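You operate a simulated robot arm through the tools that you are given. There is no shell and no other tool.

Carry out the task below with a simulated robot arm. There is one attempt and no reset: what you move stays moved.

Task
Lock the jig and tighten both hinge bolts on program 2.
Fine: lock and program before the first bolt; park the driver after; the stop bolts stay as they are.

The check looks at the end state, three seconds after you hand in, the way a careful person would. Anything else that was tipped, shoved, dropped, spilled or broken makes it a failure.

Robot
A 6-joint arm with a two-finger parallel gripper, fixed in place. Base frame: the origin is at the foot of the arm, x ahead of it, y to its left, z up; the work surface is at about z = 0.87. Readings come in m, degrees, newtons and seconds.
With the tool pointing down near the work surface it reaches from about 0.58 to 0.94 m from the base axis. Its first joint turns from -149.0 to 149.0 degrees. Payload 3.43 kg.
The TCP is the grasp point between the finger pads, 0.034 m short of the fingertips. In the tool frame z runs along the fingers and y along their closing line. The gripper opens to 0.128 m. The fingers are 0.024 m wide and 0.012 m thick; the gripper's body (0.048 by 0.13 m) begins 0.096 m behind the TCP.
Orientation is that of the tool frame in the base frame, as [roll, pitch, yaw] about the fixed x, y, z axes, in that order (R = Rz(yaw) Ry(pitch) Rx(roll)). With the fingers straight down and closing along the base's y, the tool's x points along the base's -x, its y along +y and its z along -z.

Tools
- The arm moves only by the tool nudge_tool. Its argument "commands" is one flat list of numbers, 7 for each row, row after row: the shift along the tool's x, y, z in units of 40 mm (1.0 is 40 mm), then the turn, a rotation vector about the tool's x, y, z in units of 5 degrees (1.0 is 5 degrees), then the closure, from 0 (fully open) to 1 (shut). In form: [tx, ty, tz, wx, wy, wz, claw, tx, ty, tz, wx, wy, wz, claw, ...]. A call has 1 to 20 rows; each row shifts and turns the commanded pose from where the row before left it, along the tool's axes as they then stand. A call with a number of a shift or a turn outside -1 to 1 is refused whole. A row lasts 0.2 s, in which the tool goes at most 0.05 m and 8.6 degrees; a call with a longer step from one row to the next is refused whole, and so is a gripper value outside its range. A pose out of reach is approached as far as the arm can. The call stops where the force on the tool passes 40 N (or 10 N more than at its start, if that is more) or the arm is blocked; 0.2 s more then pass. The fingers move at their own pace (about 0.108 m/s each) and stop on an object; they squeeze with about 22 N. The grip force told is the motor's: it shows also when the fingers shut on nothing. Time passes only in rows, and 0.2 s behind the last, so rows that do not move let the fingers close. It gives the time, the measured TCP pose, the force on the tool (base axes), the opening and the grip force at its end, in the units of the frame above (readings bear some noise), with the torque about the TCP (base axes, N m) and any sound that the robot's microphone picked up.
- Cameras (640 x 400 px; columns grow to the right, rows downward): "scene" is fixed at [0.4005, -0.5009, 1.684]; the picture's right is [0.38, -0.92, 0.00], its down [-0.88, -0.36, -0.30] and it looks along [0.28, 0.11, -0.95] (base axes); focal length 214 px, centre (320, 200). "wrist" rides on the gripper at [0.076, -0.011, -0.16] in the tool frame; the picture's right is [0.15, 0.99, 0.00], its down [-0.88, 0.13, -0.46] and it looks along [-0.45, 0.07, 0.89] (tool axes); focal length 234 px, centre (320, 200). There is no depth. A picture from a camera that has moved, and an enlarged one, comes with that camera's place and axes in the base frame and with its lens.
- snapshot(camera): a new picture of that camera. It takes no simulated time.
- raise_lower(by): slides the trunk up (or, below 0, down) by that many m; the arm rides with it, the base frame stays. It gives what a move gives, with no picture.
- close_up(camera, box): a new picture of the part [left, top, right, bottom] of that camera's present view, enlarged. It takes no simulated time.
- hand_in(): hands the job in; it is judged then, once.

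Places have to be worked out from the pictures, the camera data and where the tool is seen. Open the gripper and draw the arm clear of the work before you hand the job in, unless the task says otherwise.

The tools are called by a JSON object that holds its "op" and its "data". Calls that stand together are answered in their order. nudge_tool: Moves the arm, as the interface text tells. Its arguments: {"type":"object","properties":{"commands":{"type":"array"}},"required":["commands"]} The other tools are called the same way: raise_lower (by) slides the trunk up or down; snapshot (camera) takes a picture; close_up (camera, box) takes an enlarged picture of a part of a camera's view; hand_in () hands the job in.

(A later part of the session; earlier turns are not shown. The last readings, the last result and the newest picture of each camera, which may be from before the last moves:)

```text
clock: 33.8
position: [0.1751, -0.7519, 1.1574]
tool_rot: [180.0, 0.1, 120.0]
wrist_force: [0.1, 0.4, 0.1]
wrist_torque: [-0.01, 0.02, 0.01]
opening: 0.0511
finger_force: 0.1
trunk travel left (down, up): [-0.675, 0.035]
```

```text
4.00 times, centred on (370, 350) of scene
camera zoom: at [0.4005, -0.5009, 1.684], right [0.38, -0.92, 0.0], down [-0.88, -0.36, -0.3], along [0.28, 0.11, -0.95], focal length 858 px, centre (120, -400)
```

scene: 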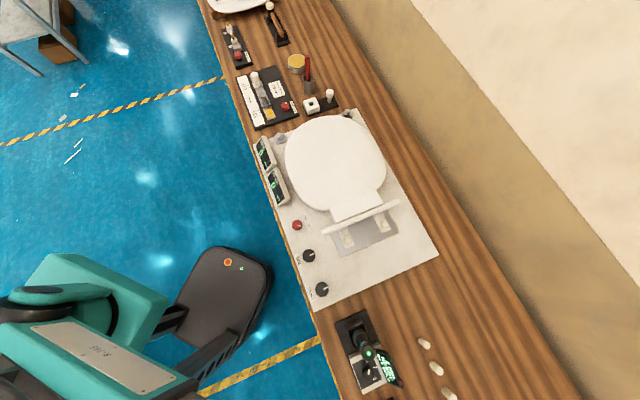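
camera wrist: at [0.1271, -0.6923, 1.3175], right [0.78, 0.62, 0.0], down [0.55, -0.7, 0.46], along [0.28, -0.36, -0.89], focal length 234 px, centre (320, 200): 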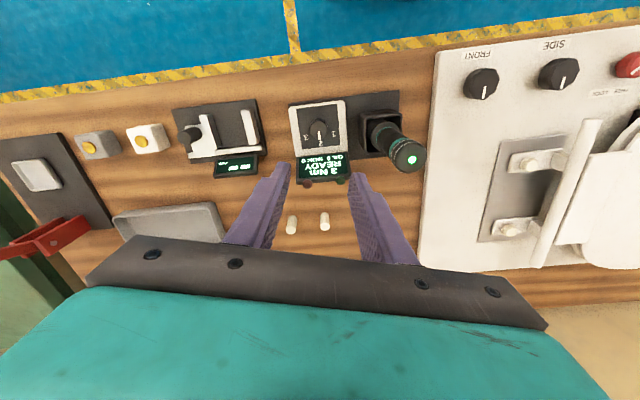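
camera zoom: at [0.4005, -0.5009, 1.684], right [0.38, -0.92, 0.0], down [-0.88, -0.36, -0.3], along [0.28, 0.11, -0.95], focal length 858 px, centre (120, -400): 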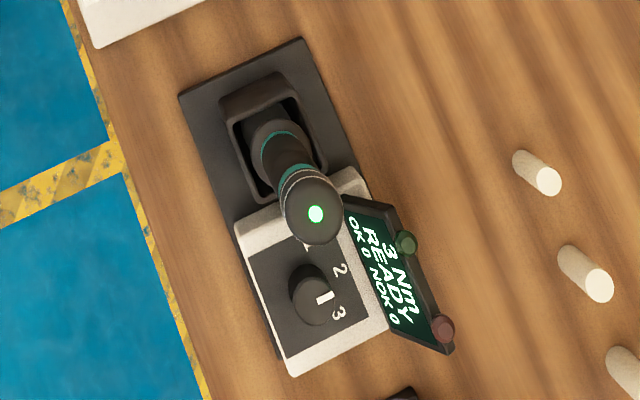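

Program 2 is set ("3 Nm READY, OK 0 NOK 0"). The driver axis triangulates to (0.259, -0.691) with top at 1.06. Before picking it, I survey hinge bolt 1 (≈(0.524, -0.558)) with the empty gripper for precise coordinates.

{"op": "nudge_tool", "data": {"commands": [0, 0, 0, 0, 0, -1, 0.4, 0, 0, 0, 0, 0, -1, 0.4, 0, 0, 0, 0, 0, -1, 0.4, -0.274, 0.96, 0, 0, 0, 0, 0.4, -0.274, 0.96, 0, 0, 0, 0, 0.4, -0.274, 0.96, 0, 0, 0, 0, 0.4, -0.274, 0.96, 0, 0, 0, 0, 0.4, -0.274, 0.96, 0, 0, 0, 0, 0.4, -0.274, 0.96, 0, 0, 0, 0, 0.4, -0.274, 0.96, 0, 0, 0, 0, 0.4, -0.274, 0.96, 0, 0, 0, 0, 0.4, -0.274, 0.96, 0, 0, 0, 0, 0.4, -0.274, 0.96, 0, 0, 0, 0, 0.4, 0, 0, 0.75, 0, 0, 0, 0.4, 0, 0, 0.75, 0, 0, 0, 0.4, 0, 0, 0.75, 0, 0, 0, 0.4, 0, 0, 0, 0, 0, 0, 0.4]}}

{"op": "snapshot", "data": {"camera": "wrist"}}

{"op": "close_up", "data": {"camera": "wrist", "box": [260, 80, 380, 190]}}

```text
clock: 36.5
position: [0.4963, -0.5742, 1.1565]
tool_rot: [-179.9, 0.4, 135.2]
wrist_force: [-0.7, 0.0, -0.1]
wrist_torque: [-0.02, -0.04, 0.0]
opening: 0.0768
finger_force: 0.0
trunk travel left (down, up): [-0.675, 0.035]
stopped in row 13: the force on the tool passed its limit at 44 N (the readings are from after the stop); the commanded pose is now the measured one
```

```text
taken
camera wrist: at [0.4334, -0.5293, 1.3164], right [0.59, 0.81, 0.0], down [0.72, -0.53, 0.46], along [0.37, -0.27, -0.89], focal length 234 px, centre (320, 200)
```

wrist: 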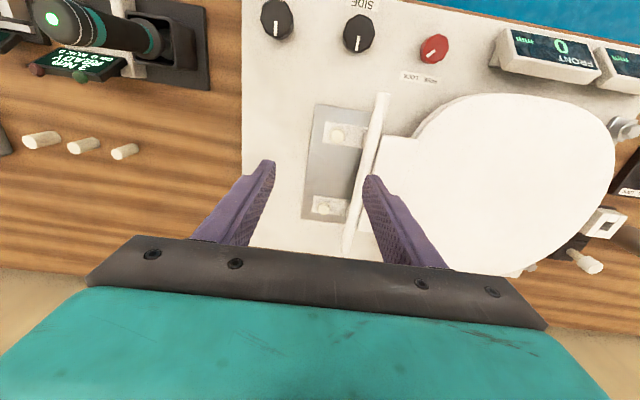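

```text
3.64 times, centred on (320, 135) of wrist
camera zoom: at [0.4334, -0.5293, 1.3164], right [0.59, 0.81, 0.0], down [0.72, -0.53, 0.46], along [0.37, -0.27, -0.89], focal length 852 px, centre (320, 436)
```

zoom: 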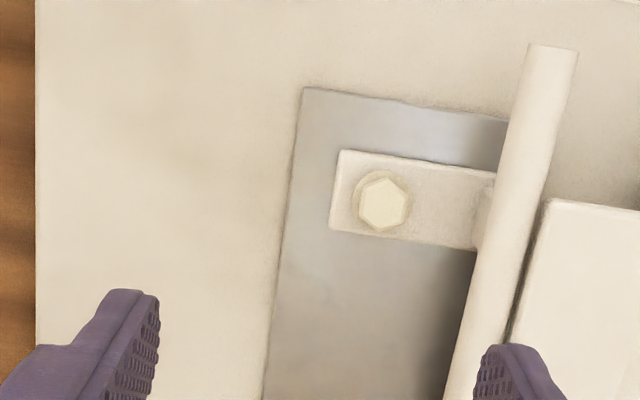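

The move stopped at row 13 on a 44 N force although the tool is at z=1.157 in free space. I check the scene to see what was touched.

{"op": "snapshot", "data": {"camera": "scene"}}

{"op": "close_up", "data": {"camera": "scene", "box": [230, 90, 430, 290]}}

```text
taken
```

scene: 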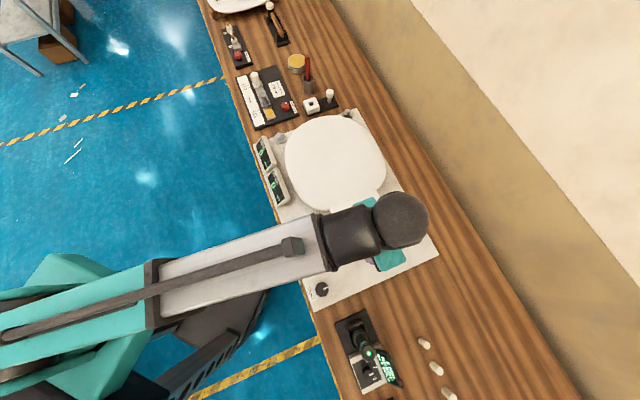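

```text
2.00 times, centred on (330, 190) of scene
camera zoom: at [0.4005, -0.5009, 1.684], right [0.38, -0.92, 0.0], down [-0.88, -0.36, -0.3], along [0.28, 0.11, -0.95], focal length 429 px, centre (300, 220)
```

zoom: 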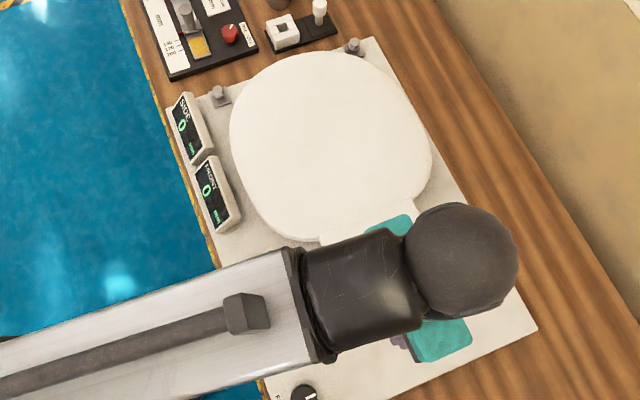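

Nothing on the bench moved (driver still upright at its predicted pixels); most likely the wrist camera bracket met the forearm since the tool x pointed straight back at the base. I'll avoid that orientation: rotate to yaw 180 and continue to bolt 1.

{"op": "nudge_tool", "data": {"commands": [0, 0, 0, 0, 0, -0.5, 0.4, 0, 0, 0, 0, 0, -1, 0.4, 0, 0, 0, 0, 0, -1, 0.4, 0, 0, 0, 0, 0, -1, 0.4, 0, 0, 0, 0, 0, -1, 0.4, 0, 0, 0, 0, 0, -1, 0.4, 0, 0, 0, 0, 0, -1, 0.4, 0, 0, 0, 0, 0, -1, 0.4, 0, 0, 0, 0, 0, -1, 0.4, 0, 0, 0, 0, 0, -0.5, 0.4, -0.365, 0.2, 0.5, 0, 0, 0, 0.4, -0.365, 0.2, 0.5, 0, 0, 0, 0.4, 0, 0, 0.5, 0, 0, 0, 0.4, 0, 0, 0.5, 0, 0, 0, 0.4, 0, 0, 0, 0, 0, 0, 0.4]}}

{"op": "snapshot", "data": {"camera": "wrist"}}

{"op": "close_up", "data": {"camera": "wrist", "box": [260, 80, 380, 190]}}

```text
clock: 39.7
position: [0.5245, -0.5572, 1.0766]
tool_rot: [-179.7, 0.1, -179.7]
wrist_force: [0.8, -0.4, 0.6]
wrist_torque: [-0.03, -0.02, 0.0]
opening: 0.0769
finger_force: 0.1
trunk travel left (down, up): [-0.675, 0.035]
```

```text
taken
camera wrist: at [0.4489, -0.57, 1.2364], right [-0.15, 0.99, 0.0], down [0.88, 0.14, 0.46], along [0.45, 0.06, -0.89], focal length 234 px, centre (320, 200)
```

wrist: 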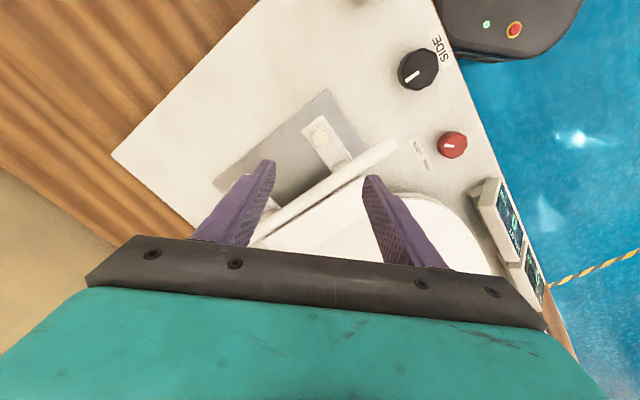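

```text
3.64 times, centred on (320, 135) of wrist
camera zoom: at [0.4489, -0.57, 1.2364], right [-0.15, 0.99, 0.0], down [0.88, 0.14, 0.46], along [0.45, 0.06, -0.89], focal length 852 px, centre (320, 436)
```

zoom: 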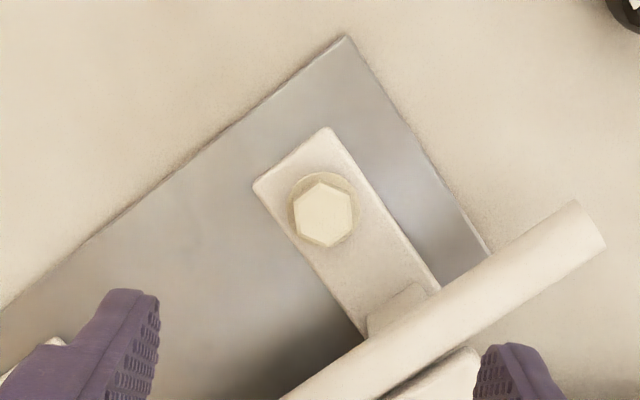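

Bolt 1 comes out consistently at (0.525, -0.5587), top z≈0.893. I correct the 0.3° drift and survey bolt 2 near (0.631, -0.667).

{"op": "nudge_tool", "data": {"commands": [-0.665, -0.686, 0, 0.06, 0, 0.06, 0.4, -0.665, -0.686, 0, 0, 0, 0, 0.4, -0.665, -0.686, 0, 0, 0, 0, 0.4, -0.665, -0.686, 0, 0, 0, 0, 0.4, 0, 0, 0, 0, 0, 0, 0.4]}}

{"op": "snapshot", "data": {"camera": "wrist"}}

{"op": "close_up", "data": {"camera": "wrist", "box": [260, 80, 380, 190]}}

```text
clock: 40.9
position: [0.632, -0.6695, 1.0786]
tool_rot: [-179.5, 0.1, 179.8]
wrist_force: [-0.1, 0.1, 0.2]
wrist_torque: [-0.03, 0.02, 0.01]
opening: 0.0768
finger_force: 0.1
trunk travel left (down, up): [-0.675, 0.035]
```

```text
taken
camera wrist: at [0.556, -0.6793, 1.238], right [-0.15, 0.99, -0.01], down [0.88, 0.13, 0.46], along [0.45, 0.06, -0.89], focal length 234 px, centre (320, 200)
```

wrist: 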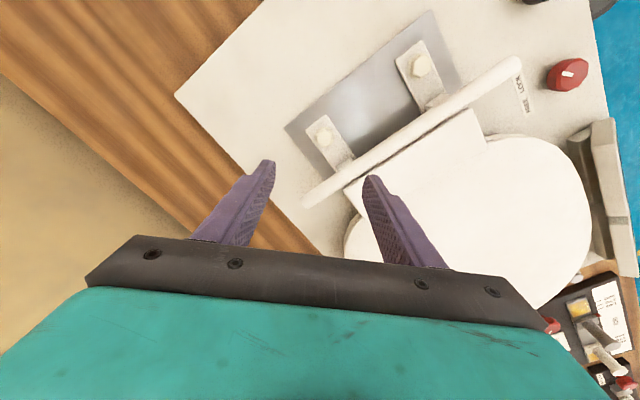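

```text
3.64 times, centred on (320, 135) of wrist
camera zoom: at [0.556, -0.6793, 1.238], right [-0.15, 0.99, -0.01], down [0.88, 0.13, 0.46], along [0.45, 0.06, -0.89], focal length 852 px, centre (320, 436)
```

zoom: 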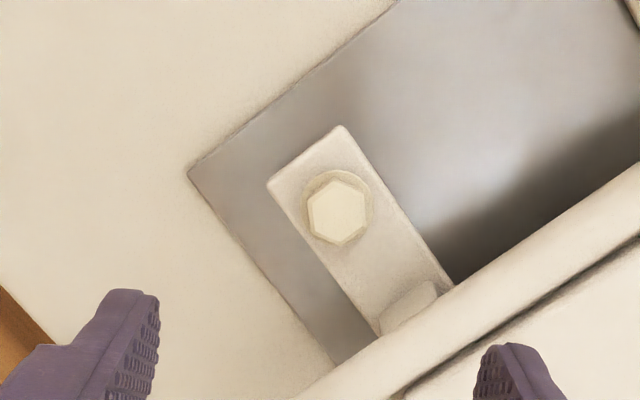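

Roll correction went the wrong way (now 0.5°); I fix it and descend over bolt 2 to get a closer, more accurate view.

{"op": "nudge_tool", "data": {"commands": [0, 0, 0.5, -0.1, 0, 0, 0.4, 0, 0.08, 0.7, 0, 0, 0, 0.4, 0, 0, 0.7, 0, 0, 0, 0.4, 0, 0, 0, 0, 0, 0, 0.4]}}

{"op": "close_up", "data": {"camera": "wrist", "box": [260, 90, 380, 200]}}

```text
clock: 41.9
position: [0.6329, -0.6647, 1.0023]
tool_rot: [-179.9, 0.1, 179.8]
wrist_force: [0.1, -0.6, -0.1]
wrist_torque: [-0.01, 0.01, -0.03]
opening: 0.0766
finger_force: 0.1
trunk travel left (down, up): [-0.675, 0.035]
```

```text
3.64 times, centred on (320, 145) of wrist
camera zoom: at [0.5558, -0.6772, 1.1615], right [-0.15, 0.99, 0.0], down [0.88, 0.13, 0.46], along [0.45, 0.07, -0.89], focal length 852 px, centre (320, 400)
```

zoom: 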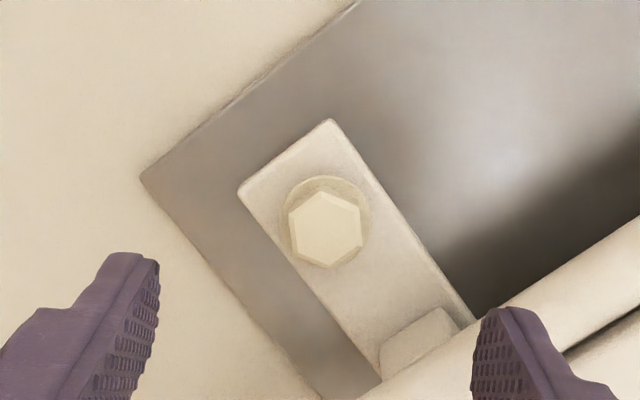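

Bolt 2 ≈(0.629, -0.664), top ≈0.90. I rotate to yaw −90 so the camera's lateral axis measures x directly.

{"op": "nudge_tool", "data": {"commands": [0, 0, -0.2, 0, 0, -1, 0.4, 0, 0, -0.2, 0, 0, -1, 0.4, 0, 0, 0, 0, 0, -1, 0.4, 0, 0, 0, 0, 0, -1, 0.4, 0, 0, 0, 0, 0, -1, 0.4, 0, 0, 0, 0, 0, -1, 0.4, 0, 0, 0, 0, 0, -1, 0.4, 0, 0, 0, 0, 0, -1, 0.4, 0, 0, 0, 0, 0, -1, 0.4, 0, 0, 0, 0, 0, -1, 0.4, 0, 0, 0, 0, 0, -1, 0.4, 0, 0, 0, 0, 0, -1, 0.4, 0, 0, 0, 0, 0, -1, 0.4, 0, 0, 0, 0, 0, -1, 0.4, 0, 0, 0, 0, 0, -1, 0.4, 0, 0, 0, 0, 0, -1, 0.4, 0, 0, 0, 0, 0, -1, 0.4, 0, 0, 0, 0, 0, -1, 0.4, 0, 0, 0, 0, 0, 0, 0.4]}}

{"op": "snapshot", "data": {"camera": "wrist"}}

{"op": "close_up", "data": {"camera": "wrist", "box": [260, 90, 380, 200]}}

```text
clock: 45.9
position: [0.6323, -0.6649, 1.0186]
tool_rot: [-179.8, 0.0, -90.1]
wrist_force: [-0.2, -0.1, -0.1]
wrist_torque: [-0.04, 0.02, -0.03]
opening: 0.0768
finger_force: 0.1
trunk travel left (down, up): [-0.675, 0.035]
```

```text
taken
camera wrist: at [0.6428, -0.7416, 1.1782], right [-0.99, -0.15, 0.0], down [-0.13, 0.88, 0.45], along [-0.06, 0.45, -0.89], focal length 234 px, centre (320, 200)
```

wrist: 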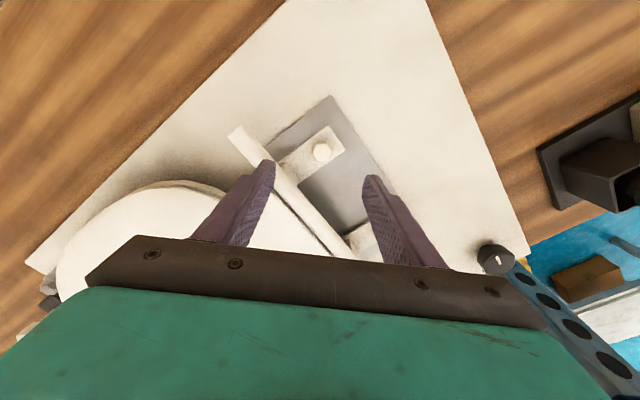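

```text
3.64 times, centred on (320, 145) of wrist
camera zoom: at [0.6428, -0.7416, 1.1782], right [-0.99, -0.15, 0.0], down [-0.13, 0.88, 0.45], along [-0.06, 0.45, -0.89], focal length 852 px, centre (320, 400)
```

zoom: 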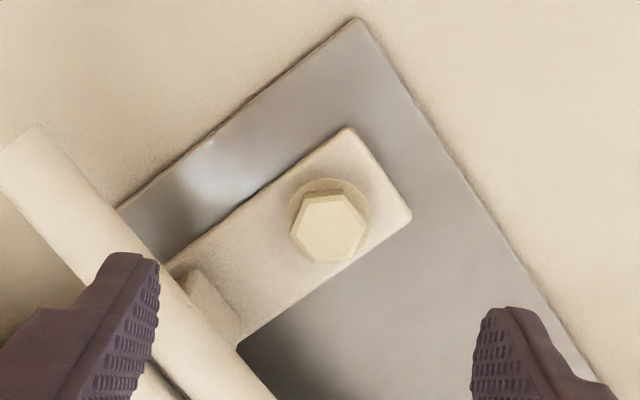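

Cross-check gives bolt 2 = (0.629, -0.664, 0.905). I move over bolt 1 in the same orientation to fix it equally well.

{"op": "nudge_tool", "data": {"commands": [-0.665, 0.68, 0, -0.04, 0, 0, 0.4, -0.665, 0.68, 0, 0, 0, 0, 0.4, -0.665, 0.68, 0, 0, 0, 0, 0.4, -0.665, 0.68, 0, 0, 0, 0, 0.4, 0, 0, 0, 0, 0, 0, 0.4]}}

{"op": "close_up", "data": {"camera": "wrist", "box": [260, 90, 380, 200]}}

```text
clock: 47.1
position: [0.5231, -0.5595, 1.0181]
tool_rot: [-180.0, 0.0, -90.2]
wrist_force: [0.1, 0.2, 0.0]
wrist_torque: [0.01, 0.02, -0.05]
opening: 0.0766
finger_force: 0.1
trunk travel left (down, up): [-0.675, 0.035]
```

```text
3.64 times, centred on (320, 145) of wrist
camera zoom: at [0.5338, -0.6356, 1.1784], right [-0.99, -0.15, 0.0], down [-0.13, 0.88, 0.46], along [-0.07, 0.45, -0.89], focal length 852 px, centre (320, 400)
```

zoom: 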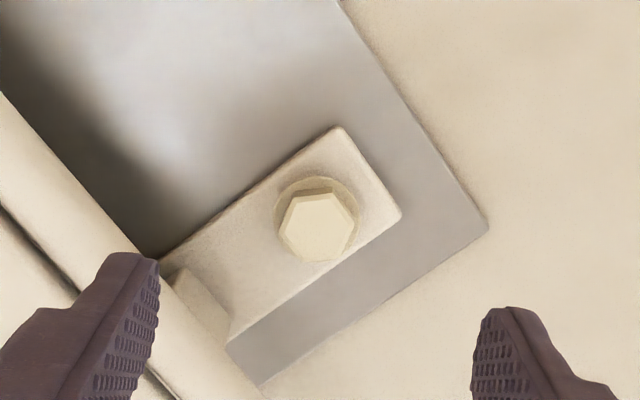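

Bolt 1 = (0.5236, -0.558, 0.905). Now I go above the driver to measure its axis the same way.

{"op": "nudge_tool", "data": {"commands": [0, 0, -0.9, 0, 0, 0, 0.4, 0.411, 0.825, -0.35, 0, 0, 0, 0.4, 0.411, 0.825, -0.35, 0, 0, 0, 0.4, 0.411, 0.825, -0.35, 0, 0, 0, 0.4, 0.411, 0.825, -0.35, 0, 0, 0, 0.4, 0.411, 0.825, -0.35, 0, 0, 0, 0.4, 0.411, 0.825, -0.35, 0, 0, 0, 0.4, 0.411, 0.825, -0.35, 0, 0, 0, 0.4, 0.411, 0.825, 0, 0, 0, 0, 0.4, 0, 0, 0, 0, 0, 0, 0.4]}}

{"op": "snapshot", "data": {"camera": "wrist"}}

{"op": "close_up", "data": {"camera": "wrist", "box": [260, 90, 380, 200]}}

```text
clock: 49.3
position: [0.2584, -0.69, 1.1532]
tool_rot: [180.0, -0.1, -90.0]
wrist_force: [0.2, 0.2, -0.6]
wrist_torque: [0.03, 0.01, 0.02]
opening: 0.0768
finger_force: 0.0
trunk travel left (down, up): [-0.675, 0.035]
```

```text
taken
camera wrist: at [0.2697, -0.7663, 1.3124], right [-0.99, -0.15, 0.0], down [-0.13, 0.88, 0.46], along [-0.07, 0.45, -0.89], focal length 234 px, centre (320, 200)
```

wrist: 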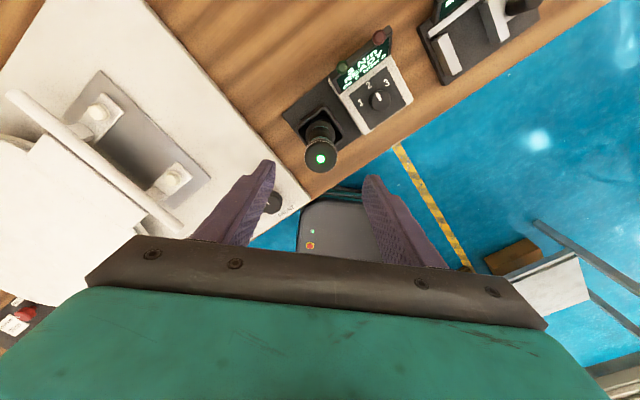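

```text
3.64 times, centred on (320, 145) of wrist
camera zoom: at [0.2697, -0.7663, 1.3124], right [-0.99, -0.15, 0.0], down [-0.13, 0.88, 0.46], along [-0.07, 0.45, -0.89], focal length 852 px, centre (320, 400)
```

zoom: 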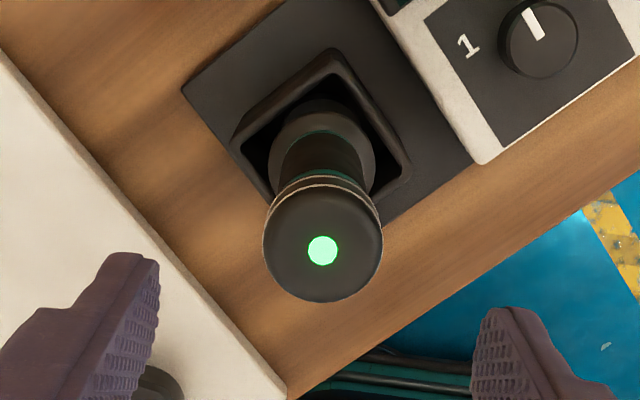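

The driver stands vertical; this view gives x = 0.257. I rotate to yaw 180 for the y coordinate and as the gripping orientation.

{"op": "nudge_tool", "data": {"commands": [0, 0, 0, 0, 0, 1, 0.4, 0, 0, 0, 0, 0, 1, 0.4, 0, 0, 0, 0, 0, 1, 0.4, 0, 0, 0, 0, 0, 1, 0.4, 0, 0, 0, 0, 0, 1, 0.4, 0, 0, 0, 0, 0, 1, 0.4, 0, 0, 0, 0, 0, 1, 0.4, 0, 0, 0, 0, 0, 1, 0.4, 0, 0, 0, 0, 0, 1, 0.4, 0, 0, 0, 0, 0, 1, 0.4, 0, 0, 0, 0, 0, 1, 0.4, 0, 0, 0, 0, 0, 1, 0.4, 0, 0, 0, 0, 0, 1, 0.4, 0, 0, 0, 0, 0, 1, 0.4, 0, 0, 0, 0, 0, 1, 0.4, 0, 0, 0, 0, 0, 1, 0.4, 0, 0, 0, 0, 0, 1, 0.4, 0, 0, 0, 0, 0, 1, 0.4, 0, 0, 0, 0, 0, 0, 0.4]}}

{"op": "snapshot", "data": {"camera": "wrist"}}

{"op": "close_up", "data": {"camera": "wrist", "box": [260, 90, 380, 200]}}

```text
clock: 53.3
position: [0.2596, -0.6884, 1.1525]
tool_rot: [-180.0, -0.1, 179.9]
wrist_force: [-0.8, -1.1, -0.6]
wrist_torque: [-0.01, 0.0, 0.01]
opening: 0.0766
finger_force: 0.0
trunk travel left (down, up): [-0.675, 0.035]
```

```text
taken
camera wrist: at [0.1834, -0.7008, 1.3123], right [-0.14, 0.99, 0.0], down [0.88, 0.13, 0.46], along [0.45, 0.07, -0.89], focal length 234 px, centre (320, 200)
```

wrist: 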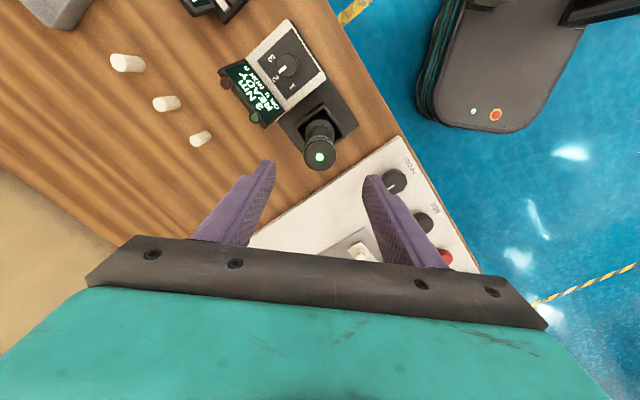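

```text
3.64 times, centred on (320, 145) of wrist
camera zoom: at [0.1834, -0.7008, 1.3123], right [-0.14, 0.99, 0.0], down [0.88, 0.13, 0.46], along [0.45, 0.07, -0.89], focal length 852 px, centre (320, 400)
```

zoom: 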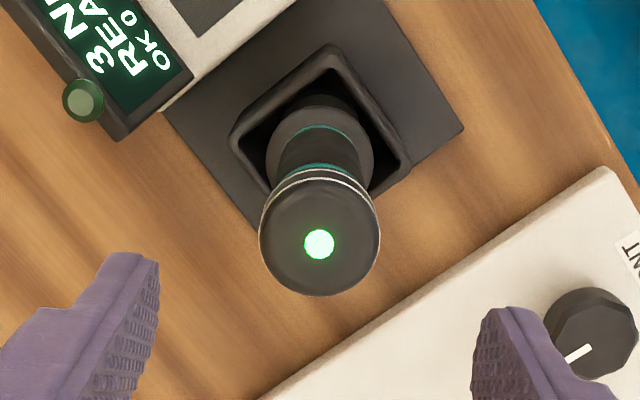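

Driver axis = (0.2578, -0.690), top ≈1.067; between a ~48 mm collar (top ≈0.967) and the cap there is a narrower black grip. I descend around it, stopping short to check heights.

{"op": "nudge_tool", "data": {"commands": [0.0275, 0, 0.5, 0, 0, 0, 0.4, 0, 0, 0.8, 0, 0, 0, 0.4, 0, 0, 0.8, 0, 0, 0, 0.4, 0, 0, 0.7, 0, 0, 0, 0.4, 0, 0, 0, 0, 0, 0, 0.4]}}

{"op": "snapshot", "data": {"camera": "wrist"}}

{"op": "close_up", "data": {"camera": "wrist", "box": [240, 110, 400, 250]}}

{"op": "close_up", "data": {"camera": "scene", "box": [310, 290, 430, 390]}}

```text
clock: 54.5
position: [0.2568, -0.6908, 1.041]
tool_rot: [-180.0, 0.0, 179.9]
wrist_force: [-0.2, -0.2, 0.0]
wrist_torque: [0.01, -0.01, 0.03]
opening: 0.0769
finger_force: 0.0
trunk travel left (down, up): [-0.675, 0.035]
```

```text
taken
camera wrist: at [0.1818, -0.7022, 1.2007], right [-0.15, 0.99, 0.0], down [0.88, 0.13, 0.46], along [0.45, 0.07, -0.89], focal length 234 px, centre (320, 200)
```

wrist: 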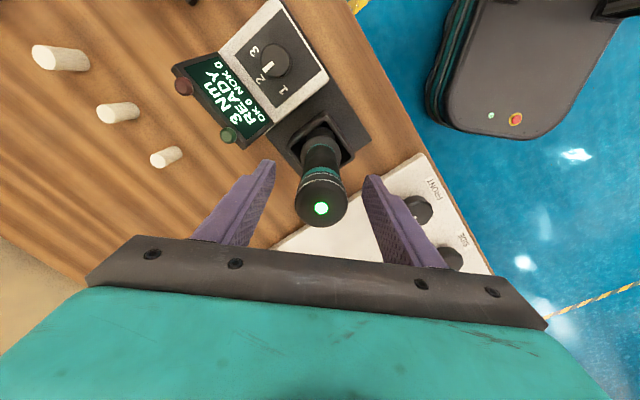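

```text
2.86 times, centred on (320, 180) of wrist
camera zoom: at [0.1818, -0.7022, 1.2007], right [-0.15, 0.99, 0.0], down [0.88, 0.13, 0.46], along [0.45, 0.07, -0.89], focal length 669 px, centre (320, 257)
```

zoom: 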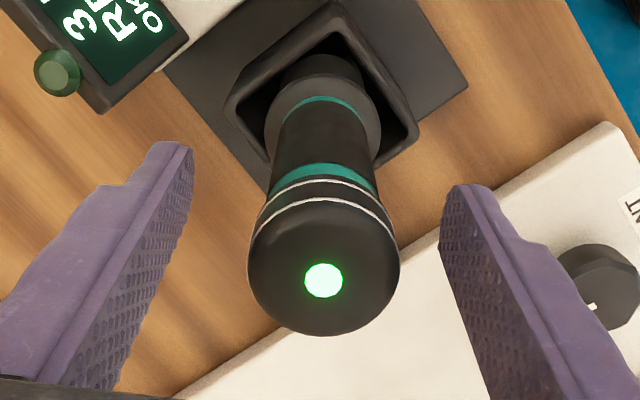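

```text
4.00 times, centred on (370, 340) of scene
camera zoom: at [0.4005, -0.5009, 1.684], right [0.38, -0.92, 0.0], down [-0.88, -0.36, -0.3], along [0.28, 0.11, -0.95], focal length 858 px, centre (120, -360)
```

zoom: 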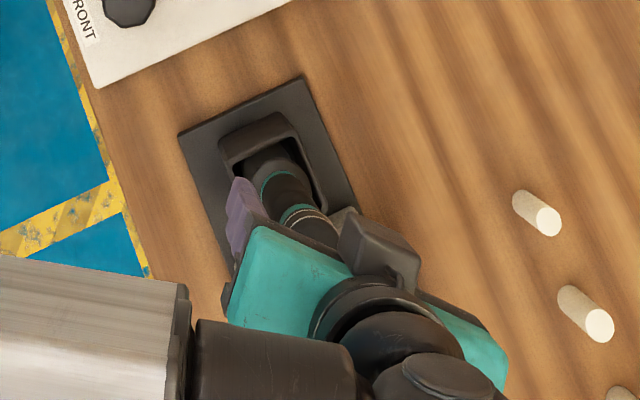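

The neck between bands spans about z 0.96–1.037, so with tips at ≈0.969 (TCP 1.003) the fingers sit just above the collar. I shift 1 mm in y, go down 37 mm and close.

{"op": "nudge_tool", "data": {"commands": [0, 0.025, 0.35, 0, 0, 0, 0.4, 0, 0, 0.35, 0, 0, 0, 0.4, 0, 0, 0.22, 0, 0, 0, 0.4, 0, 0, 0, 0, 0, 0, 0.4]}}

{"op": "close_up", "data": {"camera": "wrist", "box": [240, 110, 400, 250]}}

{"op": "close_up", "data": {"camera": "scene", "box": [330, 300, 400, 360]}}

```text
clock: 55.5
position: [0.2579, -0.6883, 1.005]
tool_rot: [180.0, 0.0, 179.9]
wrist_force: [-0.1, -0.3, 0.0]
wrist_torque: [-0.01, -0.01, 0.0]
opening: 0.077
finger_force: 0.1
trunk travel left (down, up): [-0.675, 0.035]
```

```text
2.86 times, centred on (320, 180) of wrist
camera zoom: at [0.1819, -0.7006, 1.1635], right [-0.15, 0.99, 0.0], down [0.88, 0.13, 0.45], along [0.45, 0.07, -0.89], focal length 669 px, centre (320, 257)
```

zoom: 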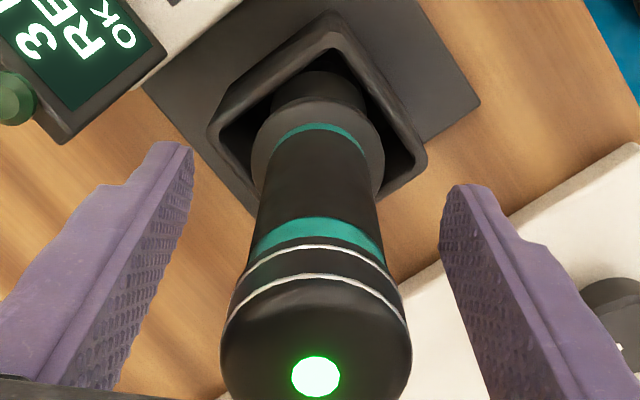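

```text
6.67 times, centred on (365, 330) of scene
camera zoom: at [0.4005, -0.5009, 1.684], right [0.38, -0.92, 0.0], down [-0.88, -0.36, -0.3], along [0.28, 0.11, -0.95], focal length 1430 px, centre (20, -667)
```

zoom: 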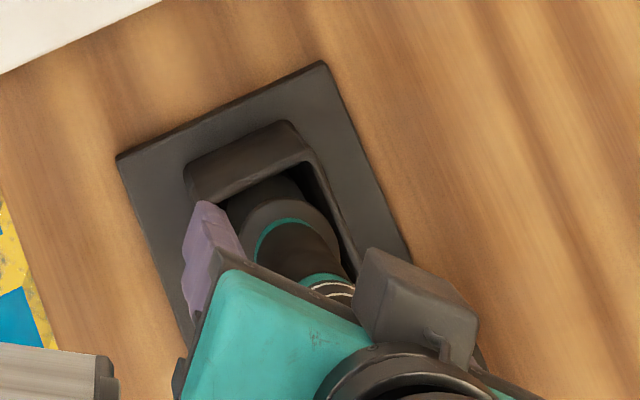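

Fingers straddle the neck cleanly with the collar just below the tips. I go 5 mm lower and close on the driver.

{"op": "nudge_tool", "data": {"commands": [0, 0, 0.125, 0, 0, 0, 0.4, 0, 0, 0, 0, 0, 0, 0.7, 0, 0, 0, 0, 0, 0, 1, 0, 0, 0, 0, 0, 0, 1, 0, 0, 0, 0, 0, 0, 1, 0, 0, 0, 0, 0, 0, 1]}}

{"op": "close_up", "data": {"camera": "wrist", "box": [240, 110, 400, 250]}}

```text
clock: 56.9
position: [0.2579, -0.6897, 0.9986]
tool_rot: [-179.9, -0.1, 179.9]
wrist_force: [0.4, -2.3, 1.6]
wrist_torque: [-0.14, -0.02, 0.05]
opening: 0.0357
finger_force: 21.9
trunk travel left (down, up): [-0.675, 0.035]
```

```text
2.86 times, centred on (320, 180) of wrist
camera zoom: at [0.182, -0.7006, 1.1588], right [-0.15, 0.99, 0.0], down [0.88, 0.13, 0.46], along [0.45, 0.07, -0.89], focal length 669 px, centre (320, 257)
```

zoom: 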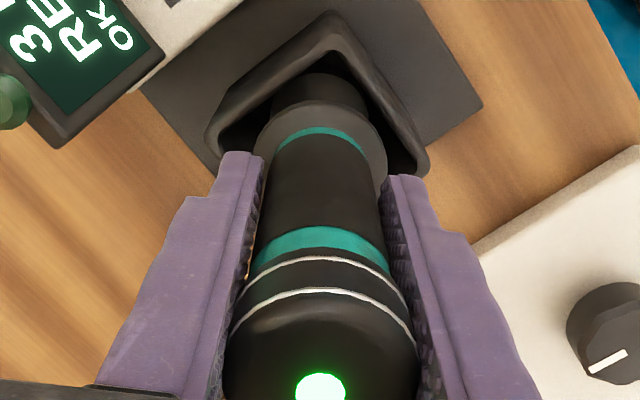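

Grip holds at 35.7 mm. I lift slowly and check the driver comes out straight.

{"op": "nudge_tool", "data": {"commands": [0, 0, -0.3, 0, 0, 0, 1, 0, 0, -0.4, 0, 0, 0, 1, 0, 0, -0.5, 0, 0, 0, 1, 0, 0, -0.5, 0, 0, 0, 1, 0, 0, -0.5, 0, 0, 0, 1, 0, 0, -0.5, 0, 0, 0, 1, 0, 0, -0.5, 0, 0, 0, 1, 0, 0, -0.5, 0, 0, 0, 1, 0, 0, 0, 0, 0, 0, 1]}}

{"op": "snapshot", "data": {"camera": "wrist"}}

{"op": "close_up", "data": {"camera": "scene", "box": [310, 290, 430, 390]}}

```text
clock: 58.9
position: [0.259, -0.6885, 1.1463]
tool_rot: [180.0, -0.1, 179.8]
wrist_force: [-0.3, -0.3, -5.3]
wrist_torque: [-0.01, 0.0, 0.01]
opening: 0.0356
finger_force: 22.4
trunk travel left (down, up): [-0.675, 0.035]
```

```text
taken
camera wrist: at [0.1823, -0.7003, 1.3058], right [-0.15, 0.99, 0.0], down [0.88, 0.13, 0.45], along [0.45, 0.07, -0.89], focal length 234 px, centre (320, 200)
```

wrist: 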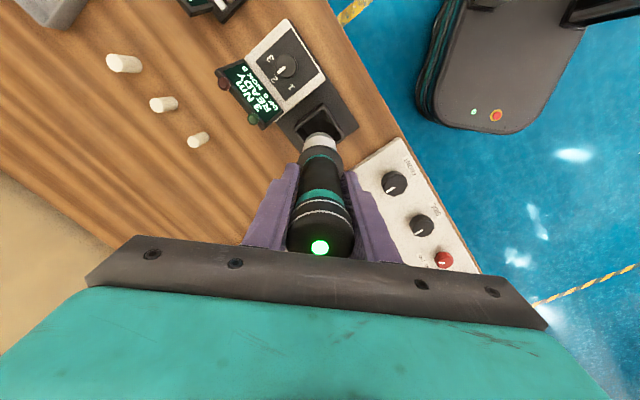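

```text
4.00 times, centred on (370, 340) of scene
camera zoom: at [0.4005, -0.5009, 1.684], right [0.38, -0.92, 0.0], down [-0.88, -0.36, -0.3], along [0.28, 0.11, -0.95], focal length 858 px, centre (120, -360)
```

zoom: 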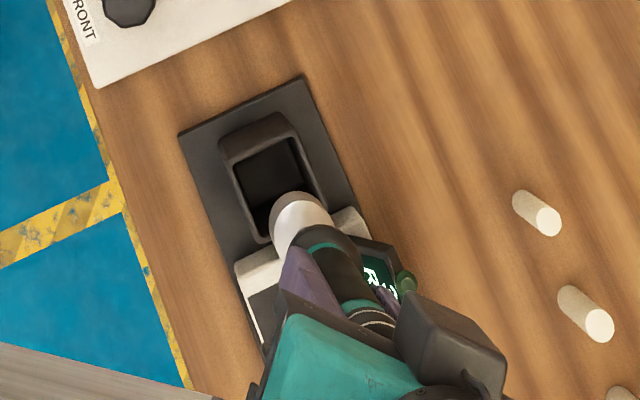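

The driver is out and hanging straight (weight ~5.3 N). I zoom in to see the socket end.

{"op": "close_up", "data": {"camera": "wrist", "box": [270, 110, 370, 270]}}

{"op": "close_up", "data": {"camera": "scene", "box": [340, 310, 400, 370]}}

```text
2.50 times, centred on (320, 190) of wrist
camera zoom: at [0.1823, -0.7003, 1.3058], right [-0.15, 0.99, 0.0], down [0.88, 0.13, 0.45], along [0.45, 0.07, -0.89], focal length 585 px, centre (320, 225)
```

zoom: 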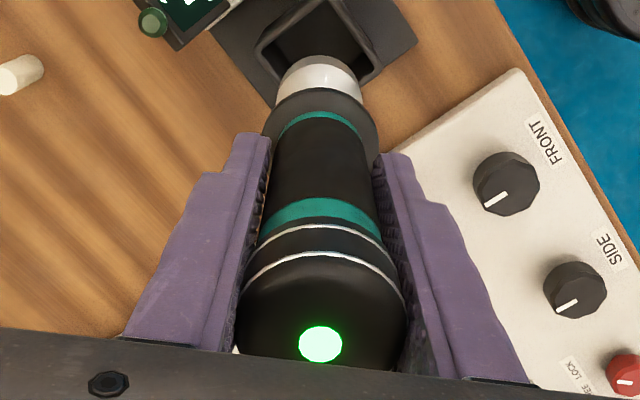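

```text
6.67 times, centred on (370, 340) of scene
camera zoom: at [0.4005, -0.5009, 1.684], right [0.38, -0.92, 0.0], down [-0.88, -0.36, -0.3], along [0.28, 0.11, -0.95], focal length 1430 px, centre (-13, -733)
```

zoom: 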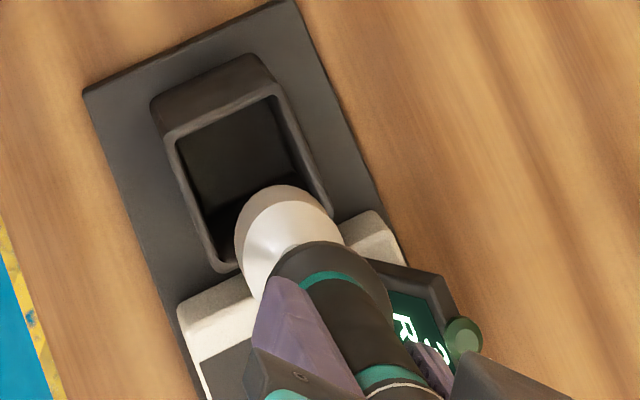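

Socket end is ≈0.125–0.135 m below the TCP. I carry the driver at this height to above bolt 1.

{"op": "nudge_tool", "data": {"commands": [-0.5, 0.245, 0, 0, 0, 0, 1, -0.664, 0.327, 0, 0, 0, 0, 1, -0.664, 0.327, 0, 0, 0, 0, 1, -0.664, 0.327, 0, 0, 0, 0, 1, -0.664, 0.327, 0, 0, 0, 0, 1, -0.664, 0.327, 0, 0, 0, 0, 1, -0.664, 0.327, 0, 0, 0, 0, 1, -0.664, 0.327, 0, 0, 0, 0, 1, -0.664, 0.327, 0, 0, 0, 0, 1, -0.664, 0.327, 0, 0, 0, 0, 1, -0.164, 0.082, 0, 0, 0, 0, 1, 0, 0, 0, 0, 0, 0, 1]}}

{"op": "snapshot", "data": {"camera": "wrist"}}

{"op": "snapshot", "data": {"camera": "scene"}}

```text
clock: 61.5
position: [0.5256, -0.5573, 1.1463]
tool_rot: [180.0, -0.2, 179.9]
wrist_force: [0.2, 0.2, -5.1]
wrist_torque: [0.01, -0.03, 0.04]
opening: 0.0354
finger_force: 21.9
trunk travel left (down, up): [-0.675, 0.035]
```

```text
taken
camera wrist: at [0.449, -0.5693, 1.3058], right [-0.15, 0.99, 0.0], down [0.88, 0.13, 0.45], along [0.45, 0.07, -0.89], focal length 234 px, centre (320, 200)
```

wrist: 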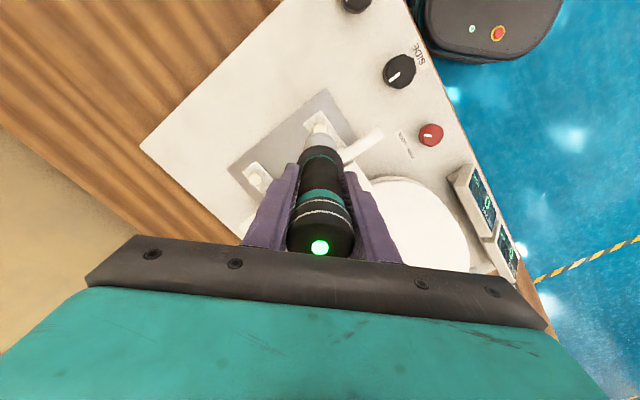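

```text
taken
```

scene: 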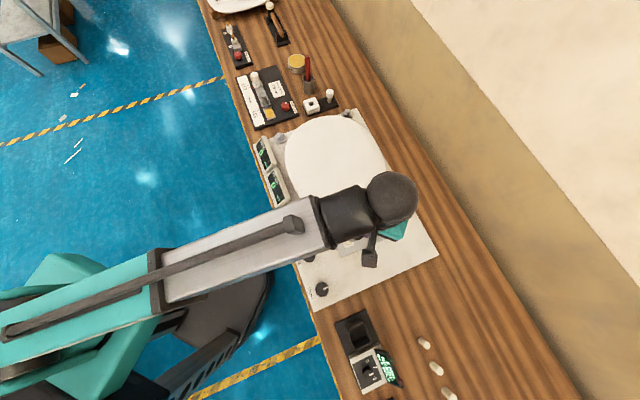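

I zoom at the socket over bolt 1 in the wrist view.

{"op": "close_up", "data": {"camera": "wrist", "box": [270, 90, 370, 180]}}

{"op": "close_up", "data": {"camera": "scene", "box": [310, 190, 440, 280]}}

```text
4.44 times, centred on (320, 135) of wrist
camera zoom: at [0.449, -0.5693, 1.3058], right [-0.15, 0.99, 0.0], down [0.88, 0.13, 0.45], along [0.45, 0.07, -0.89], focal length 1041 px, centre (320, 489)
```

zoom: 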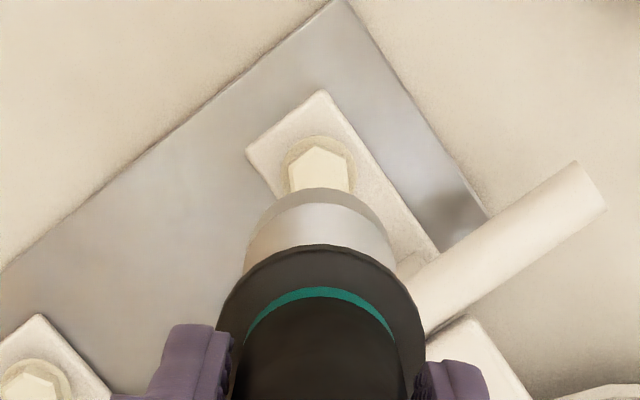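

```text
4.44 times, centred on (375, 235) of scene
camera zoom: at [0.4005, -0.5009, 1.684], right [0.38, -0.92, 0.0], down [-0.88, -0.36, -0.3], along [0.28, 0.11, -0.95], focal length 953 px, centre (76, 44)
```

zoom: 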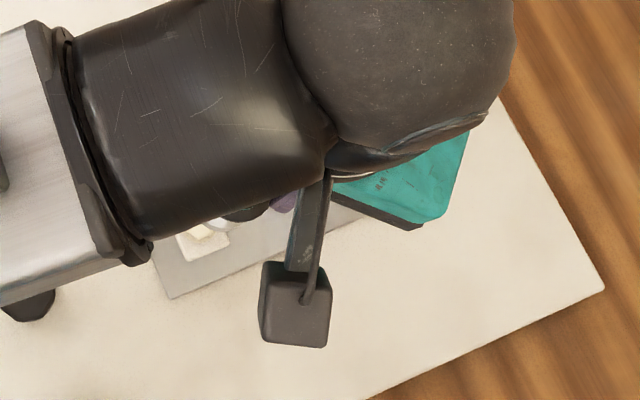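

Socket and bolt line up laterally; in x I correct −1.5 mm. I descend to about 30 mm above expected contact and check.

{"op": "nudge_tool", "data": {"commands": [0.0375, 0, 0.4, 0, 0, 0, 1, 0, 0, 0.6, 0, 0, 0, 1, 0, 0, 0.6, 0, 0, 0, 1, 0, 0, 0.4, 0, 0, 0, 1, 0, 0, 0, 0, 0, 0, 1]}}

{"op": "close_up", "data": {"camera": "wrist", "box": [270, 90, 370, 180]}}

```text
clock: 62.7
position: [0.5229, -0.557, 1.0669]
tool_rot: [-179.9, 0.1, 179.9]
wrist_force: [-0.1, 0.3, -5.4]
wrist_torque: [-0.01, 0.01, 0.01]
opening: 0.0356
finger_force: 22.4
trunk travel left (down, up): [-0.675, 0.035]
```

```text
4.44 times, centred on (320, 135) of wrist
camera zoom: at [0.4467, -0.5693, 1.2257], right [-0.15, 0.99, 0.0], down [0.88, 0.13, 0.45], along [0.45, 0.07, -0.89], focal length 1041 px, centre (320, 489)
```

zoom: 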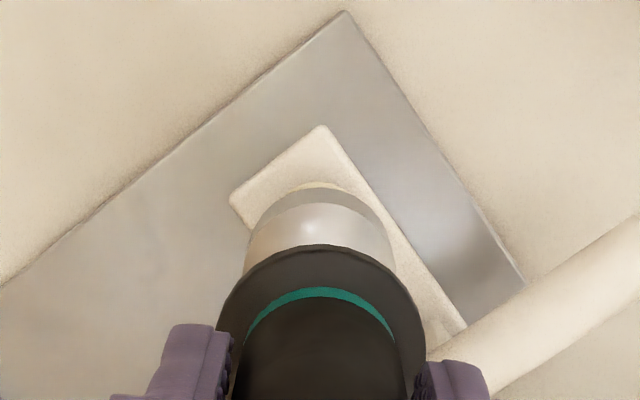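

Alignment looks right. I lower in 5 mm steps watching the force.

{"op": "nudge_tool", "data": {"commands": [0, 0, 0.125, 0, 0, 0, 1, 0, 0, 0.125, 0, 0, 0, 1, 0, 0, 0.125, 0, 0, 0, 1, 0, 0, 0.1, 0, 0, 0, 1, 0, 0, 0, 0, 0, 0, 1]}}

{"op": "close_up", "data": {"camera": "wrist", "box": [270, 90, 370, 180]}}

```text
clock: 63.9
position: [0.5242, -0.5577, 1.0466]
tool_rot: [180.0, -0.1, 179.9]
wrist_force: [-0.4, -0.4, -5.5]
wrist_torque: [-0.02, 0.0, -0.01]
opening: 0.0357
finger_force: 21.5
trunk travel left (down, up): [-0.675, 0.035]
```

```text
4.44 times, centred on (320, 135) of wrist
camera zoom: at [0.4468, -0.57, 1.2068], right [-0.15, 0.99, 0.0], down [0.88, 0.13, 0.45], along [0.45, 0.07, -0.89], focal length 1041 px, centre (320, 489)
```

zoom: 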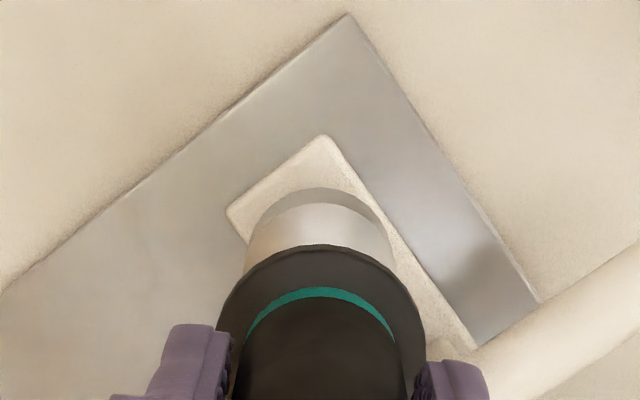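

Still free at TCP 1.0466. I continue in 2–3 mm steps.

{"op": "nudge_tool", "data": {"commands": [0, 0, 0.06, 0, 0, 0, 1, 0, 0, 0.06, 0, 0, 0, 1, 0, 0, 0.06, 0, 0, 0, 1, 0, 0, 0.06, 0, 0, 0, 1, 0, 0, 0, 0, 0, 0, 1]}}

```text
clock: 65.1
position: [0.524, -0.5578, 1.0378]
tool_rot: [-180.0, 0.0, 179.9]
wrist_force: [1.3, 0.4, -5.2]
wrist_torque: [0.0, 0.0, -0.01]
opening: 0.0355
finger_force: 22.0
trunk travel left (down, up): [-0.675, 0.035]
```

No contact yet at 1.0378; I continue down carefully.

{"op": "nudge_tool", "data": {"commands": [0, 0, 0.05, 0, 0, 0, 1, 0, 0, 0.05, 0, 0, 0, 1, 0, 0, 0.05, 0, 0, 0, 1, 0, 0, 0, 0, 0, 0, 1]}}

{"op": "close_up", "data": {"camera": "wrist", "box": [260, 90, 380, 270]}}

```text
clock: 66.1
position: [0.5239, -0.5571, 1.0317]
tool_rot: [-179.9, -0.1, 179.9]
wrist_force: [0.5, 0.1, -5.5]
wrist_torque: [-0.05, 0.01, -0.04]
opening: 0.0355
finger_force: 21.8
trunk travel left (down, up): [-0.675, 0.035]
```

```text
2.22 times, centred on (320, 180) of wrist
camera zoom: at [0.4473, -0.57, 1.1912], right [-0.15, 0.99, 0.0], down [0.88, 0.13, 0.45], along [0.45, 0.07, -0.89], focal length 520 px, centre (320, 244)
```

zoom: 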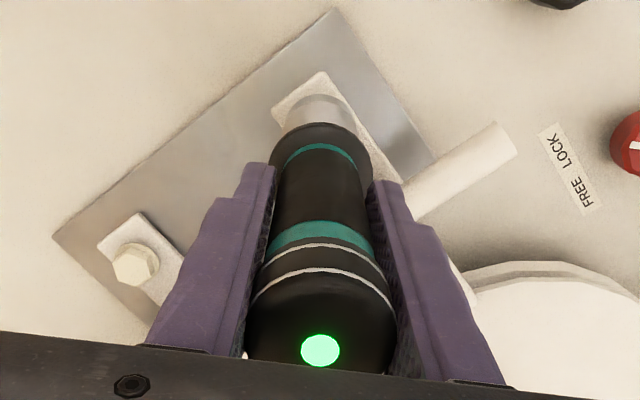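

Still no contact; continue 2 mm at a time.

{"op": "nudge_tool", "data": {"commands": [0, 0, 0.05, 0, 0, 0, 1, 0, 0, 0, 0, 0, 0, 1, 0, 0, 0.05, 0, 0, 0, 1, 0, 0, 0, 0, 0, 0, 1, 0, 0, 0.05, 0, 0, 0, 1, 0, 0, 0, 0, 0, 0, 1]}}

```text
clock: 67.5
position: [0.5226, -0.5589, 1.0264]
tool_rot: [180.0, -0.1, 179.9]
wrist_force: [-0.3, -0.5, -5.2]
wrist_torque: [0.0, 0.0, -0.01]
opening: 0.0357
finger_force: 22.2
trunk travel left (down, up): [-0.675, 0.035]
```

{"op": "close_up", "data": {"camera": "wrist", "box": [270, 90, 370, 180]}}

{"op": "nudge_tool", "data": {"commands": [0, 0, 0.05, 0, 0, 0, 1, 0, 0, 0, 0, 0, 0, 1, 0, 0, 0.05, 0, 0, 0, 1, 0, 0, 0, 0, 0, 0, 1]}}

```text
4.44 times, centred on (320, 135) of wrist
camera zoom: at [0.4474, -0.57, 1.185], right [-0.15, 0.99, 0.0], down [0.88, 0.13, 0.45], along [0.45, 0.07, -0.89], focal length 1041 px, centre (320, 489)
```

zoom: 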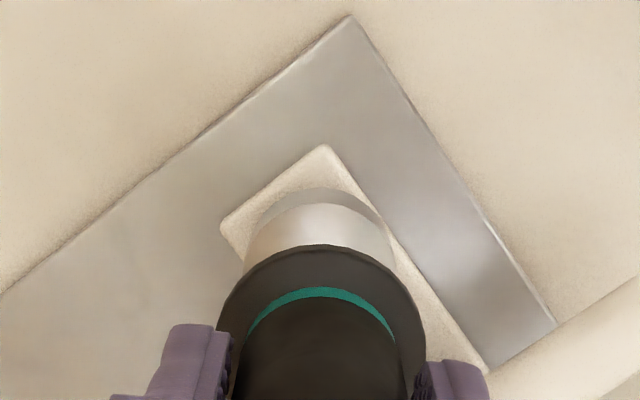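

```text
clock: 68.5
position: [0.523, -0.5583, 1.0209]
tool_rot: [180.0, -0.1, 180.0]
wrist_force: [1.0, -1.3, -4.8]
wrist_torque: [-0.02, -0.03, -0.01]
opening: 0.0353
finger_force: 22.0
trunk travel left (down, up): [-0.675, 0.035]
```

At TCP 1.0209 the load has eased slightly (−4.8 N), maybe first touch. I go down in 1 mm steps with pauses.

{"op": "nudge_tool", "data": {"commands": [0, 0, 0.03, 0, 0, 0, 1, 0, 0, 0, 0, 0, 0, 1, 0, 0, 0.03, 0, 0, 0, 1, 0, 0, 0, 0, 0, 0, 1, 0, 0, 0.03, 0, 0, 0, 1, 0, 0, 0, 0, 0, 0, 1]}}

{"op": "close_up", "data": {"camera": "wrist", "box": [270, 90, 370, 270]}}

```text
clock: 69.9
position: [0.5223, -0.5578, 1.0196]
tool_rot: [-179.8, -0.1, 179.9]
wrist_force: [2.7, -2.6, 15.4]
wrist_torque: [-0.06, -0.06, 0.03]
opening: 0.0352
finger_force: 22.2
trunk travel left (down, up): [-0.675, 0.035]
```

```text
2.22 times, centred on (320, 180) of wrist
camera zoom: at [0.4462, -0.5689, 1.1796], right [-0.15, 0.99, 0.0], down [0.88, 0.13, 0.46], along [0.45, 0.06, -0.89], focal length 520 px, centre (320, 244)
```

zoom: 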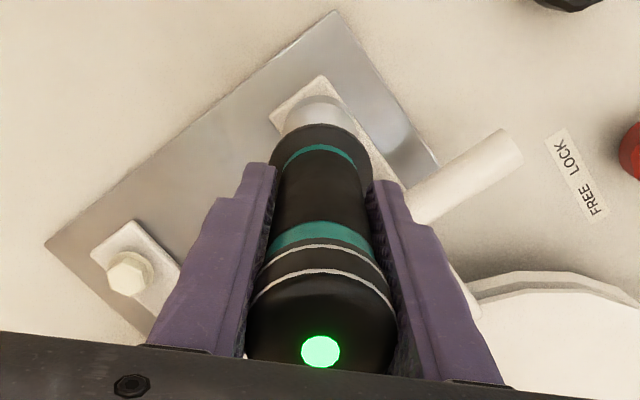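

Contact: about 20 N of push at TCP ≈1.0196, LED still green. I press a bit further and hold to see whether the driver starts.

{"op": "nudge_tool", "data": {"commands": [0, 0, 0.02, 0, 0, 0, 1, 0, 0, 0, 0, 0, 0, 1, 0, 0, 0, 0, 0, 0, 1, 0, 0, 0, 0, 0, 0, 1, 0, 0, 0, 0, 0, 0, 1]}}

{"op": "close_up", "data": {"camera": "wrist", "box": [270, 90, 370, 270]}}

{"op": "close_up", "data": {"camera": "scene", "box": [340, 310, 420, 400]}}

```text
clock: 71.1
position: [0.523, -0.5568, 1.0192]
tool_rot: [-179.9, 0.0, 180.0]
wrist_force: [-0.5, -1.1, 15.7]
wrist_torque: [-0.11, 0.18, 0.01]
opening: 0.0357
finger_force: 21.7
trunk travel left (down, up): [-0.675, 0.035]
```

```text
2.22 times, centred on (320, 180) of wrist
camera zoom: at [0.446, -0.5689, 1.178], right [-0.15, 0.99, 0.0], down [0.88, 0.13, 0.46], along [0.45, 0.06, -0.89], focal length 520 px, centre (320, 244)
```

zoom: 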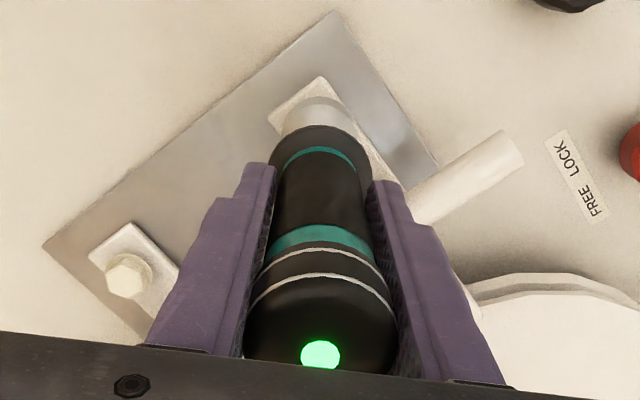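

```text
4.44 times, centred on (380, 355) of scene
camera zoom: at [0.4005, -0.5009, 1.684], right [0.38, -0.92, 0.0], down [-0.88, -0.36, -0.3], along [0.28, 0.11, -0.95], focal length 953 px, centre (53, -489)
```

zoom: 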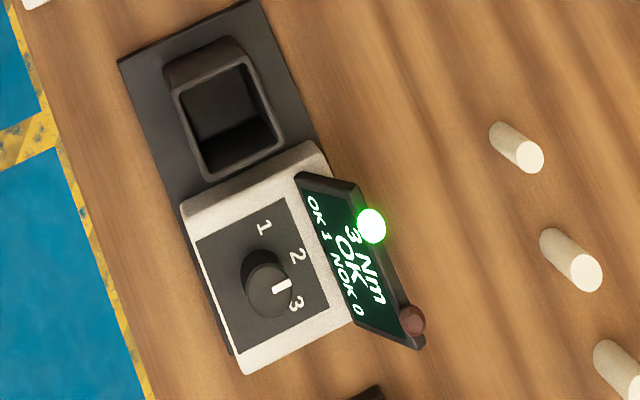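

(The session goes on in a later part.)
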